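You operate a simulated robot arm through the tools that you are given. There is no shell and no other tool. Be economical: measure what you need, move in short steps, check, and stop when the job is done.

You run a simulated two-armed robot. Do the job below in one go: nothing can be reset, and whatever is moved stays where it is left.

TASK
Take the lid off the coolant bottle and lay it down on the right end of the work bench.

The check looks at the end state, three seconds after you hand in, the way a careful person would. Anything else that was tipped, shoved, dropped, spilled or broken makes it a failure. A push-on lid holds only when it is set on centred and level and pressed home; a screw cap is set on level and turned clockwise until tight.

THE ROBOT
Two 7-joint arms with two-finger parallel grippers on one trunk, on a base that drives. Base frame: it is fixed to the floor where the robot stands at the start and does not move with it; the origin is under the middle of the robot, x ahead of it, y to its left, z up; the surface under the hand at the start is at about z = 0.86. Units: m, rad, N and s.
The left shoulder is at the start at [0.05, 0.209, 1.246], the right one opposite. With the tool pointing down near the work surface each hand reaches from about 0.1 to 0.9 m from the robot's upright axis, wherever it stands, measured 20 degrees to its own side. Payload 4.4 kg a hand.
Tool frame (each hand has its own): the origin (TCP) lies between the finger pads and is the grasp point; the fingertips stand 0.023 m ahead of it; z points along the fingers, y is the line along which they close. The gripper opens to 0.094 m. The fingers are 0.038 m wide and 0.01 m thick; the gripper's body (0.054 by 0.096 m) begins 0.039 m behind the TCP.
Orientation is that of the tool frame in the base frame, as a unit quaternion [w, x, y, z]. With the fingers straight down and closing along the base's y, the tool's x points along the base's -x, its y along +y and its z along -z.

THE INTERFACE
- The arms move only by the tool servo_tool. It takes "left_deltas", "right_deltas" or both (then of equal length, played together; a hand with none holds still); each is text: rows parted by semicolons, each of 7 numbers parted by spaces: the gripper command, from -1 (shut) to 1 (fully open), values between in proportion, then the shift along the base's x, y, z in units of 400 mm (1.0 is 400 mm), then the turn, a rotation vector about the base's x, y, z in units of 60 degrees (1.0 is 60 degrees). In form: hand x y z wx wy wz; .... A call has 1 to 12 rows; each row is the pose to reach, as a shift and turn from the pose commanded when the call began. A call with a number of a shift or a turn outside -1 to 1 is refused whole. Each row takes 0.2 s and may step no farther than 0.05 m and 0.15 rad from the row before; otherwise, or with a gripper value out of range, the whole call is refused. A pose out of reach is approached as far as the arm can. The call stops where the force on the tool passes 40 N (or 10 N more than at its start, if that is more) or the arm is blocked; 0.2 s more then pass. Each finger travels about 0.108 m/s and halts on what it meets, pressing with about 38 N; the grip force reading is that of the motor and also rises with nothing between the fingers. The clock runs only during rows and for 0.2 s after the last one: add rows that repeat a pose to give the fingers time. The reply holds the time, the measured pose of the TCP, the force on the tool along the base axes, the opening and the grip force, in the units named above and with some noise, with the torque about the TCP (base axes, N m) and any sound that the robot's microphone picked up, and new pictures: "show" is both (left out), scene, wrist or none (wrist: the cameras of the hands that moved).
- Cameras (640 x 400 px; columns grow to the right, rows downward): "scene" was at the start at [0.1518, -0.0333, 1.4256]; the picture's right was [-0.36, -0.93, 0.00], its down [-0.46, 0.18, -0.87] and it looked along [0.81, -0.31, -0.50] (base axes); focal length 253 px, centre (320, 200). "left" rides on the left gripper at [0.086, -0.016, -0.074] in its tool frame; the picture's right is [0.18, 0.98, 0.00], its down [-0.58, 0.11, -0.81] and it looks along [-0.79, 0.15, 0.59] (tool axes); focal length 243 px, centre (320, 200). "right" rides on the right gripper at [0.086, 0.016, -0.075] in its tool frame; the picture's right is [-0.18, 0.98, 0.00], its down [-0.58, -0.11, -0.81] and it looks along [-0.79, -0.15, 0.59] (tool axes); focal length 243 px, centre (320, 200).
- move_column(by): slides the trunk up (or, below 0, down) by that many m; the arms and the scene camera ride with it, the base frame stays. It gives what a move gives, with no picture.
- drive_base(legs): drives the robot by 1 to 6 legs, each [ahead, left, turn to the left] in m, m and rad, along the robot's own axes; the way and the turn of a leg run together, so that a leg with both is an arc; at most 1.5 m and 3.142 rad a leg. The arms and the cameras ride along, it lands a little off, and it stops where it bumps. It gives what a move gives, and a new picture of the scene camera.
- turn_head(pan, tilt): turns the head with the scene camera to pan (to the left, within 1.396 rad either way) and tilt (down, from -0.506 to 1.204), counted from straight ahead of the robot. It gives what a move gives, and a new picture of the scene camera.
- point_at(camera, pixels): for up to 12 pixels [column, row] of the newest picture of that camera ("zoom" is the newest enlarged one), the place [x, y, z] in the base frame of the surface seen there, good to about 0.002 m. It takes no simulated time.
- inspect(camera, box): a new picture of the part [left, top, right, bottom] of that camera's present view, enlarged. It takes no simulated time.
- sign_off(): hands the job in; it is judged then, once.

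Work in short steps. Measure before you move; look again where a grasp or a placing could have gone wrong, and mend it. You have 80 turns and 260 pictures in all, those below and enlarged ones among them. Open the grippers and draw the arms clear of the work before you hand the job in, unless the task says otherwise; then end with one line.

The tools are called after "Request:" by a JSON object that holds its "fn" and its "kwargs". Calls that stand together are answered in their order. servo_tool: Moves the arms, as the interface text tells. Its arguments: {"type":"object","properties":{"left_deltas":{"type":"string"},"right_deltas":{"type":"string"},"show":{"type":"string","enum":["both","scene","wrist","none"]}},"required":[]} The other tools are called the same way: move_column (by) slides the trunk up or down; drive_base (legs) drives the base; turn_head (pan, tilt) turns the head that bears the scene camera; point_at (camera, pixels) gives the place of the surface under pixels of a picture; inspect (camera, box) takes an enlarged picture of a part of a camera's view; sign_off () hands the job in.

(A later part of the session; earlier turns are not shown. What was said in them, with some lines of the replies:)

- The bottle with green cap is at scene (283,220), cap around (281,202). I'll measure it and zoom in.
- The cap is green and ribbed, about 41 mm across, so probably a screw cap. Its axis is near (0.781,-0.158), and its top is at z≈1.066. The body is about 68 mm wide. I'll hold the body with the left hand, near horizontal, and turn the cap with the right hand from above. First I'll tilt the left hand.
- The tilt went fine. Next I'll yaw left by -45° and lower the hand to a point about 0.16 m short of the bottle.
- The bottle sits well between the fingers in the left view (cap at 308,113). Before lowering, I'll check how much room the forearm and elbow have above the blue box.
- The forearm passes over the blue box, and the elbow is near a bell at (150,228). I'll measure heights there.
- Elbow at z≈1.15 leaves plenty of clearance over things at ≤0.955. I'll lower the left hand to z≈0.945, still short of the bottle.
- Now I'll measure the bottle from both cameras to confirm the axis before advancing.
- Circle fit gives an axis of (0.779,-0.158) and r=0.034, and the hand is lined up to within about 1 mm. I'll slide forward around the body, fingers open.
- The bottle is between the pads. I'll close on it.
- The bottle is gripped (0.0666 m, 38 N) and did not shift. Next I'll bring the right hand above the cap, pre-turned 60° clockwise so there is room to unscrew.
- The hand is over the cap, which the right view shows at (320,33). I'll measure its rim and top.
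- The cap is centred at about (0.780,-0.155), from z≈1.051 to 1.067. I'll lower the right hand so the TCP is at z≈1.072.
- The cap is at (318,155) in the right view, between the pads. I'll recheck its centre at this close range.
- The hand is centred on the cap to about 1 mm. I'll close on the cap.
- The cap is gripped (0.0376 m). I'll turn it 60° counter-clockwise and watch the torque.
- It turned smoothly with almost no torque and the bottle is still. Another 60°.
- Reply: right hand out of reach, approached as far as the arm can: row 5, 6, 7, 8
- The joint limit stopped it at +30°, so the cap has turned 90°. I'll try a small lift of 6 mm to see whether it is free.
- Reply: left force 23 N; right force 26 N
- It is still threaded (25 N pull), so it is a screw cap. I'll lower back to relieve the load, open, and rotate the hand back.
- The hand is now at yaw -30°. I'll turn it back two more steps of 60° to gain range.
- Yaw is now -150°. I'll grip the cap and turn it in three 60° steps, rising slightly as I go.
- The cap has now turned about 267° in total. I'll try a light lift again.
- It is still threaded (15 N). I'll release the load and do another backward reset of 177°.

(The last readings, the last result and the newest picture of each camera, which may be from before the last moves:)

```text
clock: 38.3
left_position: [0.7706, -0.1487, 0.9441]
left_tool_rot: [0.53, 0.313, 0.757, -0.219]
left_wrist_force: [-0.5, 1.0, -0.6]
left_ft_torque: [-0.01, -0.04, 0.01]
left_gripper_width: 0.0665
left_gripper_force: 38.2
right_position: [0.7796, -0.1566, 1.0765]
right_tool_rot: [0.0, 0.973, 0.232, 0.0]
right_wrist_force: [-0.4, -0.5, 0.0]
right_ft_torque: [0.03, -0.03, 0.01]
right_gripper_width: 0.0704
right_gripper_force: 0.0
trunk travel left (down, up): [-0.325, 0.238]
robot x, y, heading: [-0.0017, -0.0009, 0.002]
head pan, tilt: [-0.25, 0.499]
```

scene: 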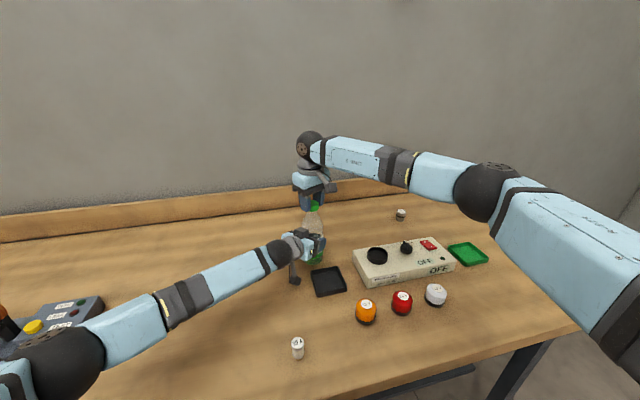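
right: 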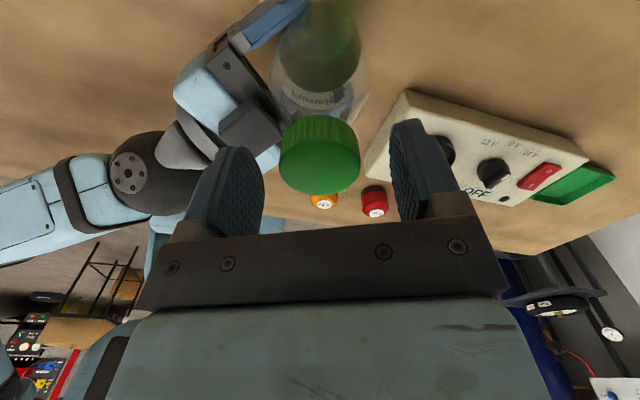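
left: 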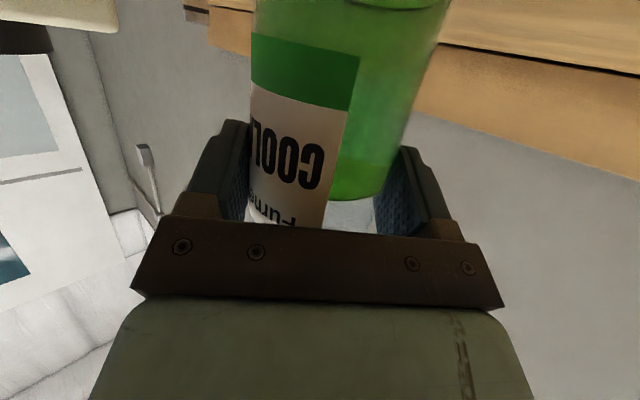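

Next I'll grip and turn another 175°, with the same slight rise.

Request:
{"fn": "servo_tool", "kwargs": {"right_deltas": "-0.3 0 0 0 0 0 0; -1 0 0 0 0 0 0; -1 0 0 0 0 0 0; -1 0 0 0 0 0 0; -1 0 0 0 0 0 0.125; -1 0 0 0 0 0 0.25; -1 0 0 0 0 0 0.375; -1 0 0 0 0 0 0.5; -1 0 0 0.001 0 0 0.625; -1 0 0 0.001 0 0 0.75; -1 0 0 0.001 0 0 0.875; -1 0 0 0.002 0 0 1", "show": "none"}}

Request:
{"fn": "servo_tool", "kwargs": {"right_deltas": "-1 0 0 0 0 0 0.125; -1 0 0 0 0 0 0.25; -1 0 0 0 0 0 0.375; -1 0 0 0 0 0 0.5; -1 0 0 0.001 0 0 0.625; -1 0 0 0.001 0 0 0.75; -1 0 0 0.001 0 0 0.875; -1 0 0 0.002 0 0 1", "show": "none"}}

Request:
{"fn": "servo_tool", "kwargs": {"right_deltas": "-1 0 0 0 0 0 0.125; -1 0 0 0 0 0 0.25; -1 0 0 0 0 0 0.375; -1 0 0 0 0 0 0.5; -1 0 0 0.001 0 0 0.625; -1 0 0 0.001 0 0 0.75; -1 0 0 0.001 0 0 0.875; -1 0 0 0.002 0 0 0.97", "show": "wrist"}}

Request:
{"fn": "servo_tool", "kwargs": {"right_deltas": "-1 0 0 0.004 0 0 0; -1 0 0 0.008 0 0 0; -1 0 0 0.01 0 0 0", "show": "none"}}

```text
clock: 40.9
left_position: [0.7715, -0.1488, 0.9437]
left_tool_rot: [0.53, 0.313, 0.757, -0.219]
left_wrist_force: [0.0, -0.8, -0.6]
left_ft_torque: [-0.08, -0.02, 0.0]
left_gripper_width: 0.0663
left_gripper_force: 37.4
right_position: [0.7791, -0.1575, 1.0775]
right_tool_rot: [0.0, 0.725, 0.689, 0.0]
right_wrist_force: [-0.5, 1.1, 0.1]
right_ft_torque: [-0.04, 0.04, 0.0]
right_gripper_width: 0.0375
right_gripper_force: 37.5
trunk travel left (down, up): [-0.325, 0.238]
robot x, y, heading: [0.0033, 0.0035, -0.005]
head pan, tilt: [-0.25, 0.499]
```

```text
clock: 42.7
left_position: [0.772, -0.1493, 0.944]
left_tool_rot: [0.53, 0.314, 0.757, -0.22]
left_wrist_force: [0.2, -0.1, -0.8]
left_ft_torque: [-0.04, -0.1, -0.03]
left_gripper_width: 0.0663
left_gripper_force: 37.8
right_position: [0.7795, -0.1571, 1.078]
right_tool_rot: [-0.001, 0.283, 0.959, 0.0]
right_wrist_force: [-0.6, 0.5, 0.4]
right_ft_torque: [0.0, 0.01, -0.01]
right_gripper_width: 0.0376
right_gripper_force: 37.9
trunk travel left (down, up): [-0.325, 0.238]
robot x, y, heading: [0.0019, 0.0026, 0.002]
head pan, tilt: [-0.25, 0.499]
```

```text
clock: 44.5
left_position: [0.7718, -0.149, 0.9455]
left_tool_rot: [0.53, 0.314, 0.756, -0.22]
left_wrist_force: [1.1, 0.3, 0.3]
left_ft_torque: [-0.07, -0.09, 0.0]
left_gripper_width: 0.066
left_gripper_force: 38.0
right_position: [0.7789, -0.1569, 1.0784]
right_tool_rot: [0.0, -0.219, 0.976, 0.0]
right_wrist_force: [-0.3, 0.2, -0.3]
right_ft_torque: [-0.03, 0.07, 0.02]
right_gripper_width: 0.0373
right_gripper_force: 38.5
trunk travel left (down, up): [-0.325, 0.238]
robot x, y, heading: [-0.0011, 0.0033, -0.001]
head pan, tilt: [-0.25, 0.499]
```

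right: 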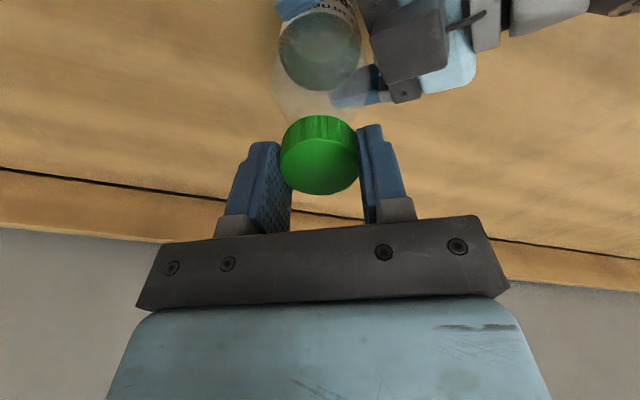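

```text
clock: 45.3
left_position: [0.772, -0.149, 0.9443]
left_tool_rot: [0.529, 0.314, 0.757, -0.22]
left_wrist_force: [-0.7, 0.7, -0.3]
left_ft_torque: [-0.04, -0.02, 0.02]
left_gripper_width: 0.0665
left_gripper_force: 38.2
right_position: [0.7791, -0.1582, 1.0827]
right_tool_rot: [-0.001, -0.219, 0.976, 0.0]
right_wrist_force: [0.1, -0.4, -0.3]
right_ft_torque: [-0.01, -0.01, 0.0]
right_gripper_width: 0.0375
right_gripper_force: 37.8
trunk travel left (down, up): [-0.325, 0.238]
robot x, y, heading: [0.0001, -0.0017, -0.0]
head pan, tilt: [-0.25, 0.499]
```

The lift showed no force, so the cap is free. I'll lift it well clear and look.

Request:
{"fn": "servo_tool", "kwargs": {"right_deltas": "-1 0 0 0.03 0 0 0; -1 0 0 0.08 0 0 0; -1 0 0 0.16 0 0 0; -1 0 0 0.25 0 0 0; -1 0 0 0.35 0 0 0; -1 0 0 0.35 0 0 0"}}

Request:
{"fn": "inspect", "kwargs": {"camera": "scene", "box": [260, 140, 388, 270]}}

```text
clock: 46.7
left_position: [0.7721, -0.1493, 0.9434]
left_tool_rot: [0.53, 0.314, 0.757, -0.22]
left_wrist_force: [0.8, 0.6, -1.4]
left_ft_torque: [-0.07, -0.14, 0.03]
left_gripper_width: 0.0663
left_gripper_force: 37.8
right_position: [0.7796, -0.156, 1.2229]
right_tool_rot: [-0.001, -0.218, 0.976, 0.001]
right_wrist_force: [0.0, 0.7, -0.2]
right_ft_torque: [-0.01, -0.04, 0.01]
right_gripper_width: 0.0372
right_gripper_force: 38.5
trunk travel left (down, up): [-0.325, 0.238]
robot x, y, heading: [-0.001, -0.0022, -0.003]
head pan, tilt: [-0.25, 0.499]
```

scene: 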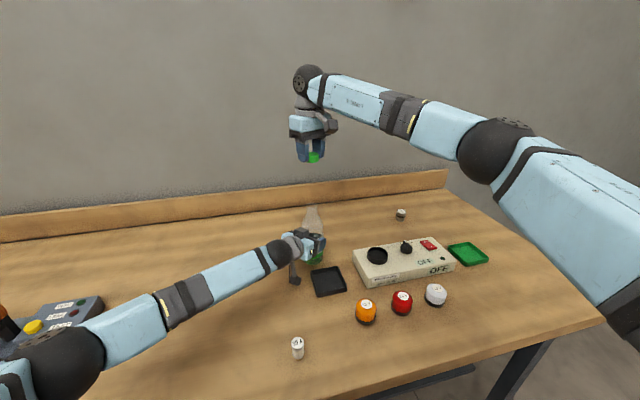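
right: 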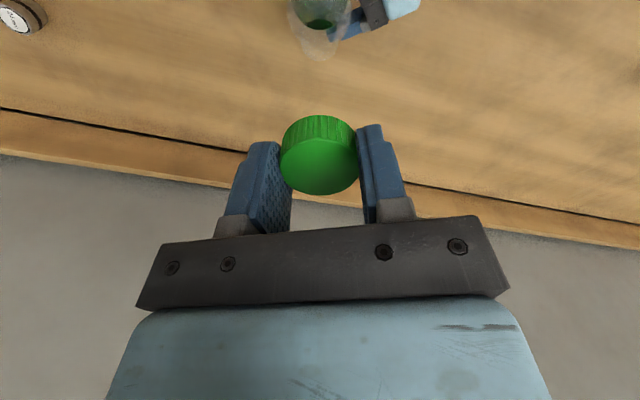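

```text
3.08 times, centred on (324, 205) of scene
```

zoom: 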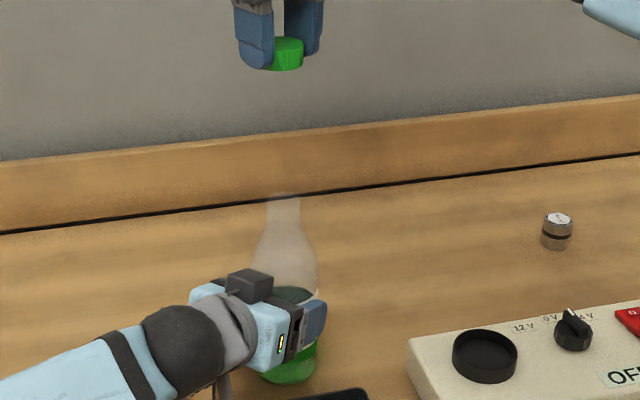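

The cap is off and in hand. I'll carry it at height towards the right end, around (0.52,-0.80), in two legs.

Request:
{"fn": "servo_tool", "kwargs": {"right_deltas": "-1 -0.04 -0.1 0 0 0 -0.06; -1 -0.08 -0.2 0 0 0 -0.12; -1 -0.12 -0.3 0 0 0 -0.19; -1 -0.16 -0.4 0 0 0 -0.25; -1 -0.2 -0.5 0 0 0 -0.31; -1 -0.24 -0.6 0 0 0 -0.37; -1 -0.28 -0.7 0 0 0 -0.44; -1 -0.325 -0.8 0 0 0 -0.5", "show": "none"}}

Request:
{"fn": "servo_tool", "kwargs": {"right_deltas": "-1 -0.04 -0.1 0 0 0 -0.06; -1 -0.08 -0.2 0 0 0 -0.12; -1 -0.12 -0.3 0 0 0 -0.19; -1 -0.16 -0.4 0 0 0 -0.25; -1 -0.2 -0.5 -0.05 0 0 -0.31; -1 -0.24 -0.6 -0.1 0 0 -0.37; -1 -0.28 -0.7 -0.15 0 0 -0.44; -1 -0.325 -0.81 -0.2 0 0 -0.5; -1 -0.325 -0.81 -0.2 0 0 -0.5"}}

Request:
{"fn": "turn_head", "kwargs": {"pan": -0.75, "tilt": 0.6}}

```text
clock: 48.5
left_position: [0.7698, -0.1493, 0.9431]
left_tool_rot: [0.53, 0.314, 0.757, -0.219]
left_wrist_force: [-1.2, -1.5, -1.6]
left_ft_torque: [-0.07, 0.12, -0.04]
left_gripper_width: 0.0662
left_gripper_force: 37.8
right_position: [0.6485, -0.4786, 1.2239]
right_tool_rot: [0.0, 0.043, 0.999, 0.0]
right_wrist_force: [-0.2, -1.0, -0.3]
right_ft_torque: [0.0, -0.01, -0.02]
right_gripper_width: 0.0373
right_gripper_force: 37.7
trunk travel left (down, up): [-0.325, 0.238]
robot x, y, heading: [0.0006, 0.0022, -0.004]
head pan, tilt: [-0.25, 0.499]
```

```text
refused: row 8 steps farther than a row can; nothing moved
```

```text
clock: 49.4
left_position: [0.7713, -0.1487, 0.9432]
left_tool_rot: [0.529, 0.314, 0.757, -0.22]
left_wrist_force: [0.6, 0.5, 0.1]
left_ft_torque: [0.0, -0.11, 0.09]
left_gripper_width: 0.0662
left_gripper_force: 37.7
right_position: [0.6494, -0.4772, 1.2237]
right_tool_rot: [0.0, 0.041, 0.999, 0.0]
right_wrist_force: [0.9, -0.2, 0.4]
right_ft_torque: [0.0, -0.04, -0.02]
right_gripper_width: 0.0373
right_gripper_force: 37.7
trunk travel left (down, up): [-0.325, 0.238]
robot x, y, heading: [-0.0008, 0.0012, -0.004]
head pan, tilt: [-0.75, 0.6]
```

scene: 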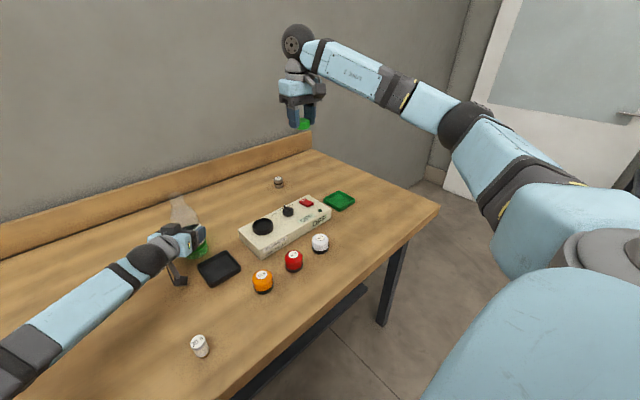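

One step was too long and that call was refused. I'll measure the bench's right end and redo the second leg with shorter steps.

Request:
{"fn": "point_at", "kwargs": {"camera": "scene", "pixels": [[436, 207], [318, 152], [375, 200], [385, 215], [395, 195], [380, 225]]}}

Request:
{"fn": "servo_tool", "kwargs": {"right_deltas": "-1 -0.036 -0.09 0 0 0 -0.055; -1 -0.072 -0.18 0 0 0 -0.11; -1 -0.108 -0.27 0 0 0 -0.16; -1 -0.144 -0.36 -0.03 0 0 -0.22; -1 -0.18 -0.45 -0.06 0 0 -0.28; -1 -0.216 -0.54 -0.09 0 0 -0.33; -1 -0.252 -0.63 -0.12 0 0 -0.39; -1 -0.288 -0.72 -0.15 0 0 -0.44; -1 -0.32 -0.8 -0.18 0 0 -0.5; -1 -0.32 -0.8 -0.18 0 0 -0.5"}}

```text
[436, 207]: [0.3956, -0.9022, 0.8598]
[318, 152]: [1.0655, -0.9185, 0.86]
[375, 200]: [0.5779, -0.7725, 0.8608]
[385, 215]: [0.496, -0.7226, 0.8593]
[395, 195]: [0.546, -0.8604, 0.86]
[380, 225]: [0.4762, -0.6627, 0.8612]
```

```text
clock: 51.6
left_position: [0.7711, -0.1488, 0.9439]
left_tool_rot: [0.531, 0.313, 0.756, -0.219]
left_wrist_force: [-0.2, -0.3, -0.2]
left_ft_torque: [0.03, -0.06, 0.02]
left_gripper_width: 0.0663
left_gripper_force: 37.7
right_position: [0.5203, -0.7969, 1.15]
right_tool_rot: [0.001, 0.3, 0.954, 0.0]
right_wrist_force: [0.6, 1.3, 0.1]
right_ft_torque: [0.02, -0.01, -0.01]
right_gripper_width: 0.0378
right_gripper_force: 37.7
trunk travel left (down, up): [-0.325, 0.238]
robot x, y, heading: [-0.001, -0.0004, -0.001]
head pan, tilt: [-0.75, 0.6]
```

scene: 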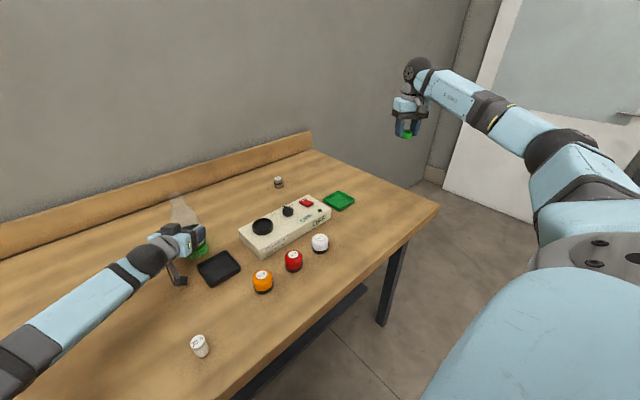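
right: 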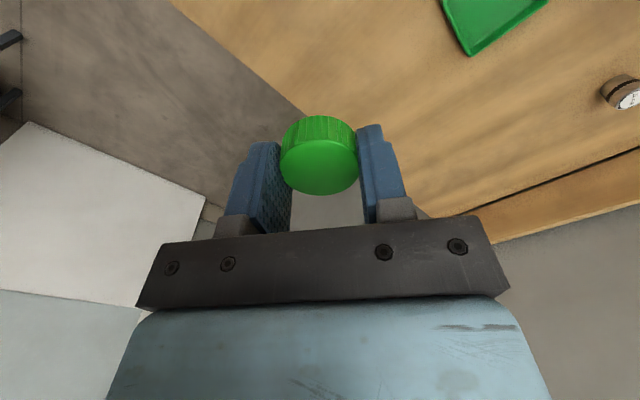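

The hand is above the target spot at (0.52,-0.80), which is bare bench with about 0.11 m to the right edge. I'll lower to just above the surface.

Request:
{"fn": "servo_tool", "kwargs": {"right_deltas": "-1 0.01 0 -0.1 0 0 0; -1 0.02 0 -0.2 0 0 0; -1 0.025 0 -0.3 0 0 0; -1 0.025 0 -0.4 0 0 0; -1 0.025 0 -0.5 0 0 0; -1 0.025 0 -0.57 0 0 0; -1 0.025 0 -0.62 0 0 0; -1 0.025 0 -0.62 0 0 0"}}

Request:
{"fn": "inspect", "kwargs": {"camera": "scene", "box": [340, 120, 460, 220]}}

```text
clock: 53.4
left_position: [0.773, -0.1492, 0.9443]
left_tool_rot: [0.529, 0.314, 0.757, -0.219]
left_wrist_force: [0.8, 0.0, -0.8]
left_ft_torque: [-0.05, -0.08, 0.02]
left_gripper_width: 0.0665
left_gripper_force: 38.1
right_position: [0.5324, -0.7981, 0.9027]
right_tool_rot: [0.001, 0.299, 0.954, 0.0]
right_wrist_force: [-0.4, 0.1, -0.3]
right_ft_torque: [-0.04, 0.01, -0.01]
right_gripper_width: 0.0372
right_gripper_force: 38.2
trunk travel left (down, up): [-0.325, 0.238]
robot x, y, heading: [-0.0002, -0.0013, 0.003]
head pan, tilt: [-0.75, 0.6]
```

scene: 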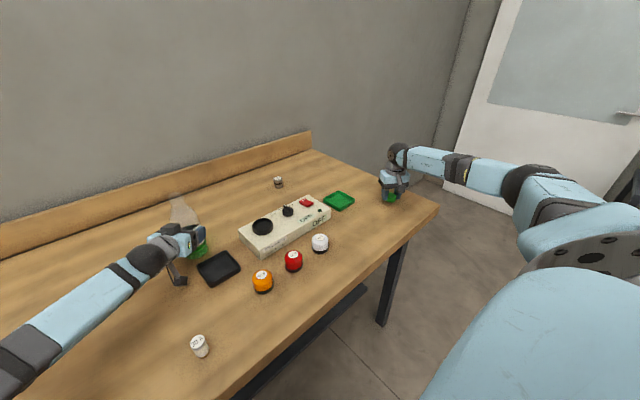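
right: 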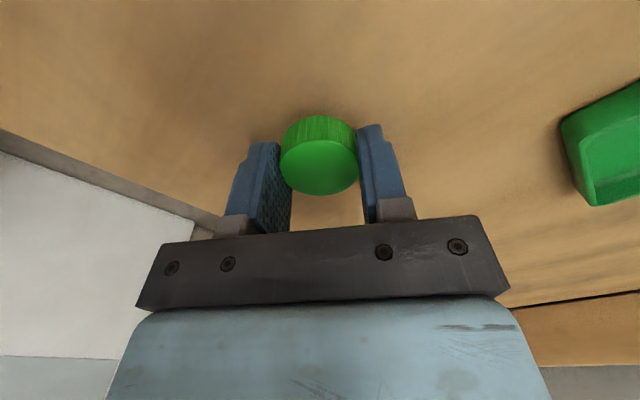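

```text
4.00 times, centred on (400, 170) of scene
```

zoom: 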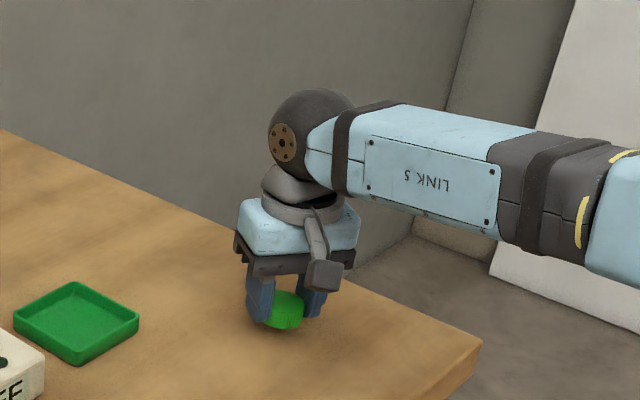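

Next I'll lower slowly in 2 mm steps until light contact; the expected TCP height is about 0.883.

Request:
{"fn": "servo_tool", "kwargs": {"right_deltas": "-1 0 0 -0.01 0 0 0; -1 0 0 -0.02 0 0 0; -1 0 0 -0.03 0 0 0; -1 0 0 -0.036 0 0 0; -1 0 0 -0.042 0 0 0; -1 0 0 -0.042 0 0 0", "show": "none"}}

Request:
{"fn": "point_at", "kwargs": {"camera": "right", "pixels": [[318, 170], [300, 170], [338, 170]]}}

```text
clock: 54.8
left_position: [0.7725, -0.1482, 0.9426]
left_tool_rot: [0.53, 0.314, 0.757, -0.219]
left_wrist_force: [0.1, -0.3, 0.0]
left_ft_torque: [-0.05, -0.06, 0.01]
left_gripper_width: 0.0665
left_gripper_force: 38.0
right_position: [0.5309, -0.7975, 0.8865]
right_tool_rot: [0.0, 0.3, 0.954, 0.001]
right_wrist_force: [0.1, 0.4, -0.1]
right_ft_torque: [0.01, -0.02, 0.02]
right_gripper_width: 0.0376
right_gripper_force: 38.4
trunk travel left (down, up): [-0.325, 0.238]
robot x, y, heading: [0.0012, 0.0005, 0.003]
head pan, tilt: [-0.75, 0.6]
```

```text
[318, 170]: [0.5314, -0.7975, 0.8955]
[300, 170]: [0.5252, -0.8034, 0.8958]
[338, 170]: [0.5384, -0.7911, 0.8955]
```

The cap top is about 7 mm below the TCP, so contact should come at around z≈0.883. I'll keep lowering gently.

Request:
{"fn": "servo_tool", "kwargs": {"right_deltas": "-1 0 0 -0.003 0 0 0; -1 0 0 -0.006 0 0 0; -1 0 0 -0.008 0 0 0; -1 0 0 -0.008 0 0 0", "show": "none"}}

```text
clock: 55.8
left_position: [0.7714, -0.149, 0.9447]
left_tool_rot: [0.531, 0.313, 0.756, -0.22]
left_wrist_force: [-0.4, -1.1, -2.1]
left_ft_torque: [0.02, 0.03, -0.02]
left_gripper_width: 0.0665
left_gripper_force: 38.2
right_position: [0.5314, -0.7978, 0.885]
right_tool_rot: [0.001, 0.299, 0.954, -0.001]
right_wrist_force: [0.8, -3.1, 12.5]
right_ft_torque: [-0.02, 0.04, -0.02]
right_gripper_width: 0.0376
right_gripper_force: 38.6
trunk travel left (down, up): [-0.325, 0.238]
robot x, y, heading: [0.001, 0.0013, 0.002]
head pan, tilt: [-0.75, 0.6]
```

Contact at 12.5 N. I'll back off about 1.5 mm of command to relieve it, open the hand, then rise.

Request:
{"fn": "servo_tool", "kwargs": {"right_deltas": "-1 0 0 0.003 0 0 0; -0.3 0 0 0.003 0 0 0; 0.3 0 0 0.003 0 0 0; 0.8 0 0 0.003 0 0 0; 0.8 0 0 0.003 0 0 0; 0.8 0 0 0.05 0 0 0; 0.8 0 0 0.12 0 0 0; 0.8 0 0 0.22 0 0 0; 0.8 0 0 0.32 0 0 0; 0.8 0 0 0.42 0 0 0"}}

Request:
{"fn": "inspect", "kwargs": {"camera": "scene", "box": [340, 120, 460, 220]}}

```text
clock: 58.0
left_position: [0.7703, -0.1485, 0.9444]
left_tool_rot: [0.53, 0.314, 0.757, -0.22]
left_wrist_force: [-0.6, 1.5, 0.3]
left_ft_torque: [0.18, 0.07, 0.04]
left_gripper_width: 0.0662
left_gripper_force: 37.9
right_position: [0.532, -0.7958, 1.053]
right_tool_rot: [0.001, 0.298, 0.954, 0.0]
right_wrist_force: [-0.3, -0.1, -0.1]
right_ft_torque: [0.03, 0.02, 0.02]
right_gripper_width: 0.0847
right_gripper_force: 0.1
trunk travel left (down, up): [-0.325, 0.238]
robot x, y, heading: [0.0027, 0.0016, 0.001]
head pan, tilt: [-0.75, 0.6]
```

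scene: 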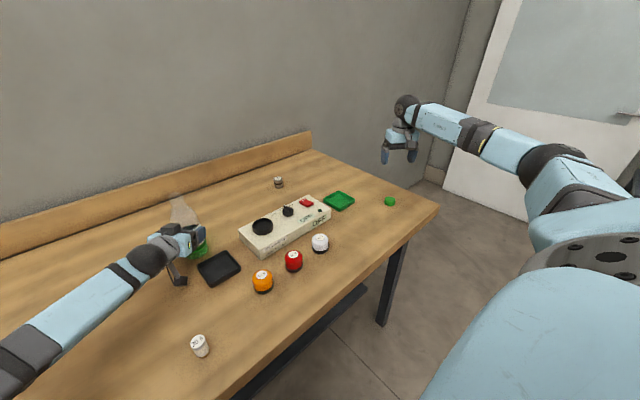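
right: 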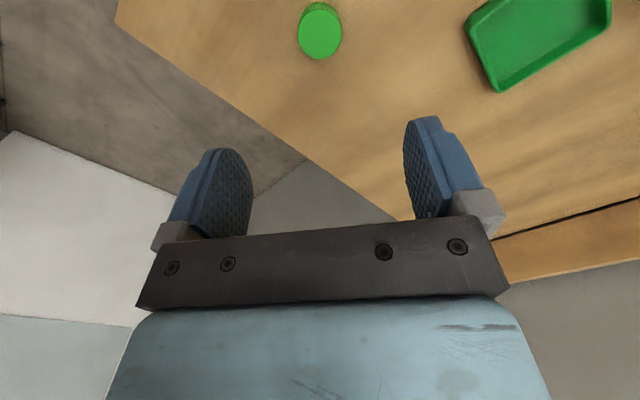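

```text
4.00 times, centred on (400, 170) of scene
```

zoom: 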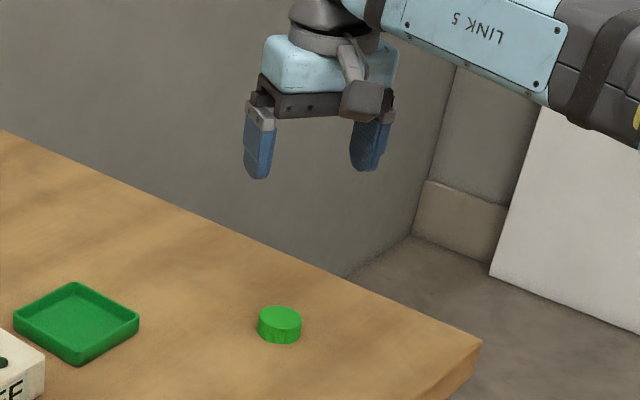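

The lid lies flat at scene (390,201) on the right end. Now I'll open the left hand slowly and back straight out along its approach line.

Request:
{"fn": "servo_tool", "kwargs": {"left_deltas": "0.3 0 0 0 0 0 0; 0.5 0 0 0 0 0 0; 0.8 0 0 0 0 0 0; 1 0 0 0 0 0 0; 1 0 0 0 0 0 0; 1 0 0 0 0 0 0; 1 0 0 0 0 0 0"}}

Request:
{"fn": "turn_head", "kwargs": {"pan": -0.1, "tilt": 0.6}}

```text
clock: 59.6
left_position: [0.7715, -0.1483, 0.9434]
left_tool_rot: [0.53, 0.314, 0.757, -0.22]
left_wrist_force: [0.0, 0.2, 0.2]
left_ft_torque: [0.01, -0.01, -0.01]
left_gripper_width: 0.0939
left_gripper_force: 0.0
right_position: [0.5313, -0.7953, 1.0528]
right_tool_rot: [0.001, 0.3, 0.954, -0.001]
right_wrist_force: [0.7, 0.3, -0.5]
right_ft_torque: [-0.02, -0.02, 0.0]
right_gripper_width: 0.0846
right_gripper_force: 0.0
trunk travel left (down, up): [-0.325, 0.238]
robot x, y, heading: [0.0049, -0.0028, 0.001]
head pan, tilt: [-0.75, 0.6]
```

scene: 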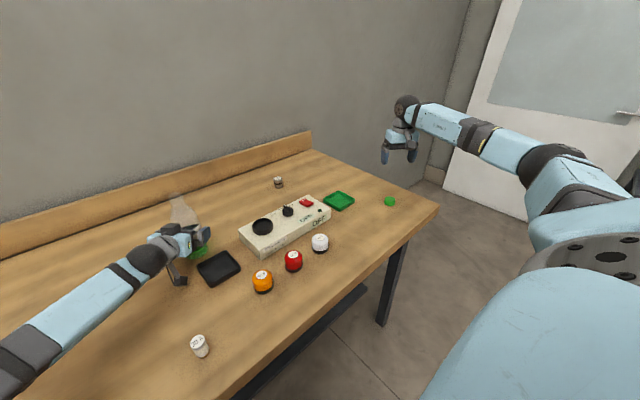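
left: 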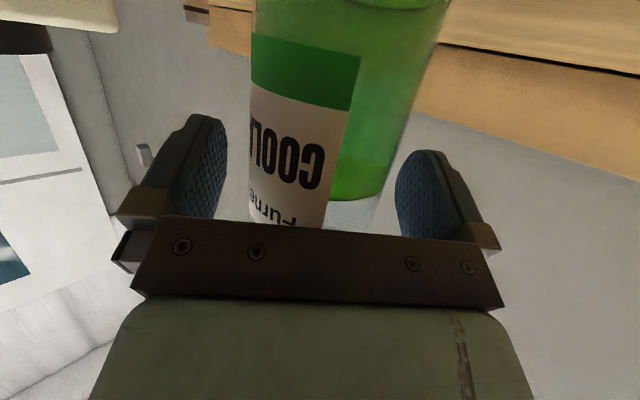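

```text
clock: 60.6
left_position: [0.7714, -0.1489, 0.944]
left_tool_rot: [0.53, 0.313, 0.757, -0.219]
left_wrist_force: [-1.0, 0.9, 0.2]
left_ft_torque: [0.0, 0.0, -0.01]
left_gripper_width: 0.0939
left_gripper_force: 0.0
right_position: [0.5311, -0.7972, 1.0521]
right_tool_rot: [0.0, 0.299, 0.954, 0.0]
right_wrist_force: [0.3, 0.4, 0.3]
right_ft_torque: [0.0, 0.01, 0.0]
right_gripper_width: 0.0845
right_gripper_force: 0.1
trunk travel left (down, up): [-0.325, 0.238]
robot x, y, heading: [0.0038, -0.0019, -0.001]
head pan, tilt: [-0.099, 0.6]
```

scene: 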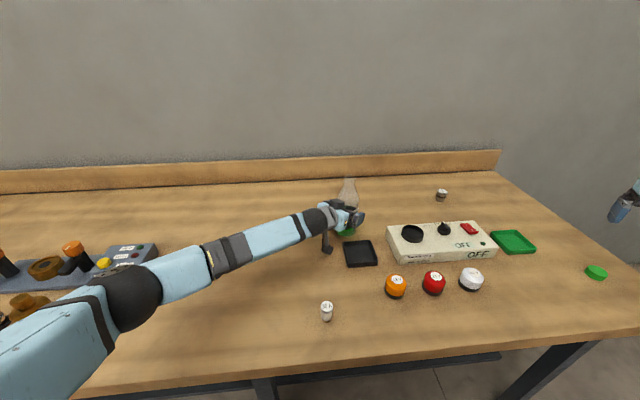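

Both pads are clear. I'll withdraw along the reverse of the approach, then raise the hand.

Request:
{"fn": "servo_tool", "kwargs": {"left_deltas": "1 -0.04 0.041 0 0 0 0; 1 -0.09 0.092 0 0 0 0; 1 -0.14 0.143 0 0 0 0; 1 -0.19 0.194 0 0 0 0; 1 -0.24 0.245 0 0 0 0; 1 -0.2575 0.2625 0.05 0 0 0; 1 -0.2575 0.2625 0.15 0 0 0; 1 -0.2575 0.2625 0.25 0 0 0; 1 -0.2575 0.2625 0.35 0 0 0; 1 -0.2575 0.2625 0.45 0 0 0; 1 -0.2575 0.2625 0.45 0 0 0"}}

Request:
{"fn": "inspect", "kwargs": {"camera": "scene", "box": [290, 160, 610, 330]}}

```text
clock: 63.0
left_position: [0.6691, -0.0442, 1.1249]
left_tool_rot: [0.53, 0.313, 0.757, -0.219]
left_wrist_force: [-0.1, -0.5, 0.5]
left_ft_torque: [-0.04, 0.01, 0.0]
left_gripper_width: 0.0939
left_gripper_force: 0.1
right_position: [0.5321, -0.7968, 1.0516]
right_tool_rot: [0.001, 0.299, 0.954, 0.0]
right_wrist_force: [-0.3, 0.2, -0.1]
right_ft_torque: [-0.01, -0.01, 0.01]
right_gripper_width: 0.0849
right_gripper_force: 0.1
trunk travel left (down, up): [-0.325, 0.238]
robot x, y, heading: [-0.0006, -0.0042, -0.004]
head pan, tilt: [-0.099, 0.6]
```

scene: 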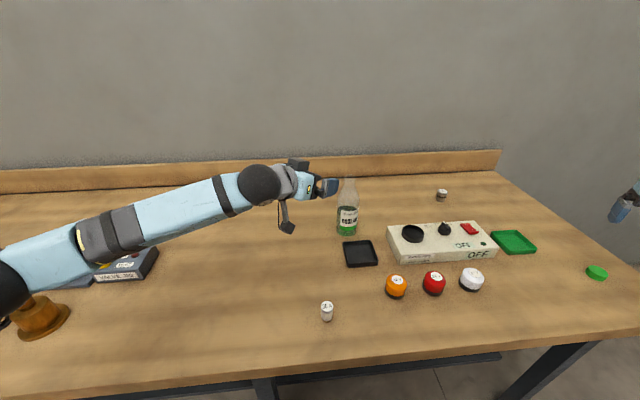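
left: 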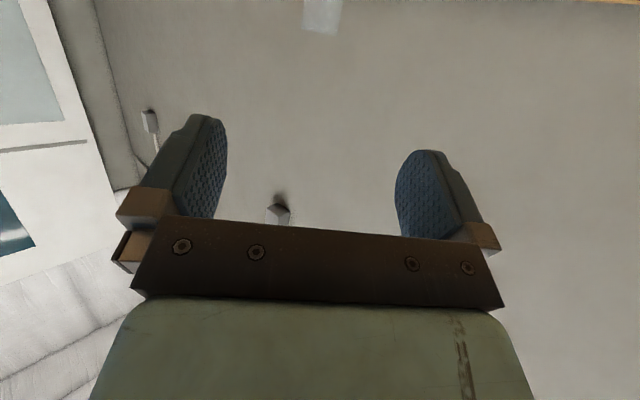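

```text
2.00 times, centred on (450, 245) of scene
```

zoom: 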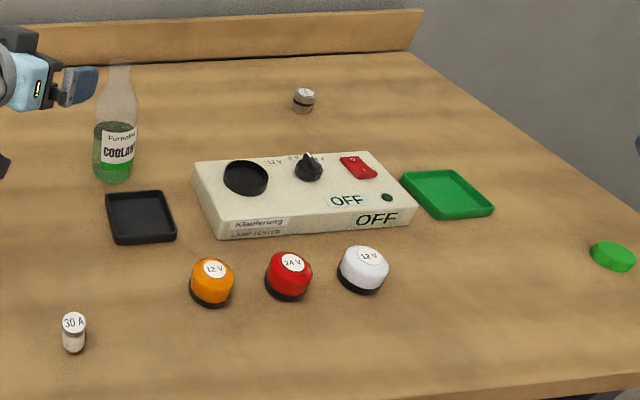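

The bottle stands upright with its cap off. I'll raise both hands a bit further and check the bell and blue box on the left side.

Request:
{"fn": "servo_tool", "kwargs": {"left_deltas": "1 -0.05 0.03 0.1 0 0 0; 1 -0.1 0.06 0.2 0 0 0; 1 -0.15 0.09 0.3 0 0 0", "right_deltas": "0.8 0 0 0.1 0 0 0; 0.8 0 0 0.2 0 0 0; 0.8 0 0 0.3 0 0 0", "show": "none"}}

Request:
{"fn": "turn_head", "kwargs": {"pan": 0.2, "tilt": 0.7}}

```text
clock: 63.8
left_position: [0.6081, -0.0081, 1.2468]
left_tool_rot: [0.531, 0.314, 0.756, -0.22]
left_wrist_force: [-0.2, 0.3, -0.3]
left_ft_torque: [0.01, 0.01, 0.03]
left_gripper_width: 0.0941
left_gripper_force: 0.2
right_position: [0.5302, -0.795, 1.1738]
right_tool_rot: [0.0, 0.299, 0.954, 0.001]
right_wrist_force: [0.2, 0.0, 0.7]
right_ft_torque: [-0.03, -0.05, 0.01]
right_gripper_width: 0.0846
right_gripper_force: 0.0
trunk travel left (down, up): [-0.325, 0.238]
robot x, y, heading: [-0.0047, -0.0038, -0.001]
head pan, tilt: [-0.099, 0.6]
```

```text
clock: 64.6
left_position: [0.6089, -0.0092, 1.245]
left_tool_rot: [0.53, 0.313, 0.757, -0.219]
left_wrist_force: [-0.2, 0.3, -0.3]
left_ft_torque: [0.0, -0.01, -0.01]
left_gripper_width: 0.0941
left_gripper_force: 0.1
right_position: [0.5312, -0.7953, 1.1698]
right_tool_rot: [0.0, 0.3, 0.954, 0.0]
right_wrist_force: [-0.1, 0.4, -0.5]
right_ft_torque: [-0.02, -0.01, 0.01]
right_gripper_width: 0.0847
right_gripper_force: 0.2
trunk travel left (down, up): [-0.325, 0.238]
robot x, y, heading: [0.0008, -0.0042, 0.0]
head pan, tilt: [0.201, 0.7]
```

scene: 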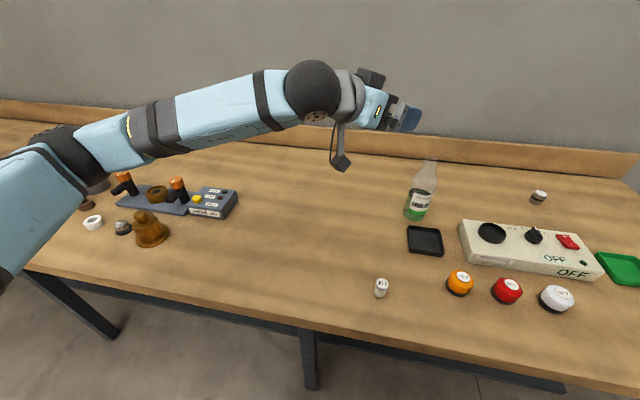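

Everything is where it was at the start: the bell is at (150,230), and the box and valve jig have not moved. The job is done, so I'm handing it in.

Request:
{"fn": "sign_off", "kwargs": {}}

```text
The job is handed in.
```

The coolant bottle's cap is unscrewed and lying flat on the right end of the bench; the bottle is upright in its place, nothing else was seen to move, and both grippers are open and clear.
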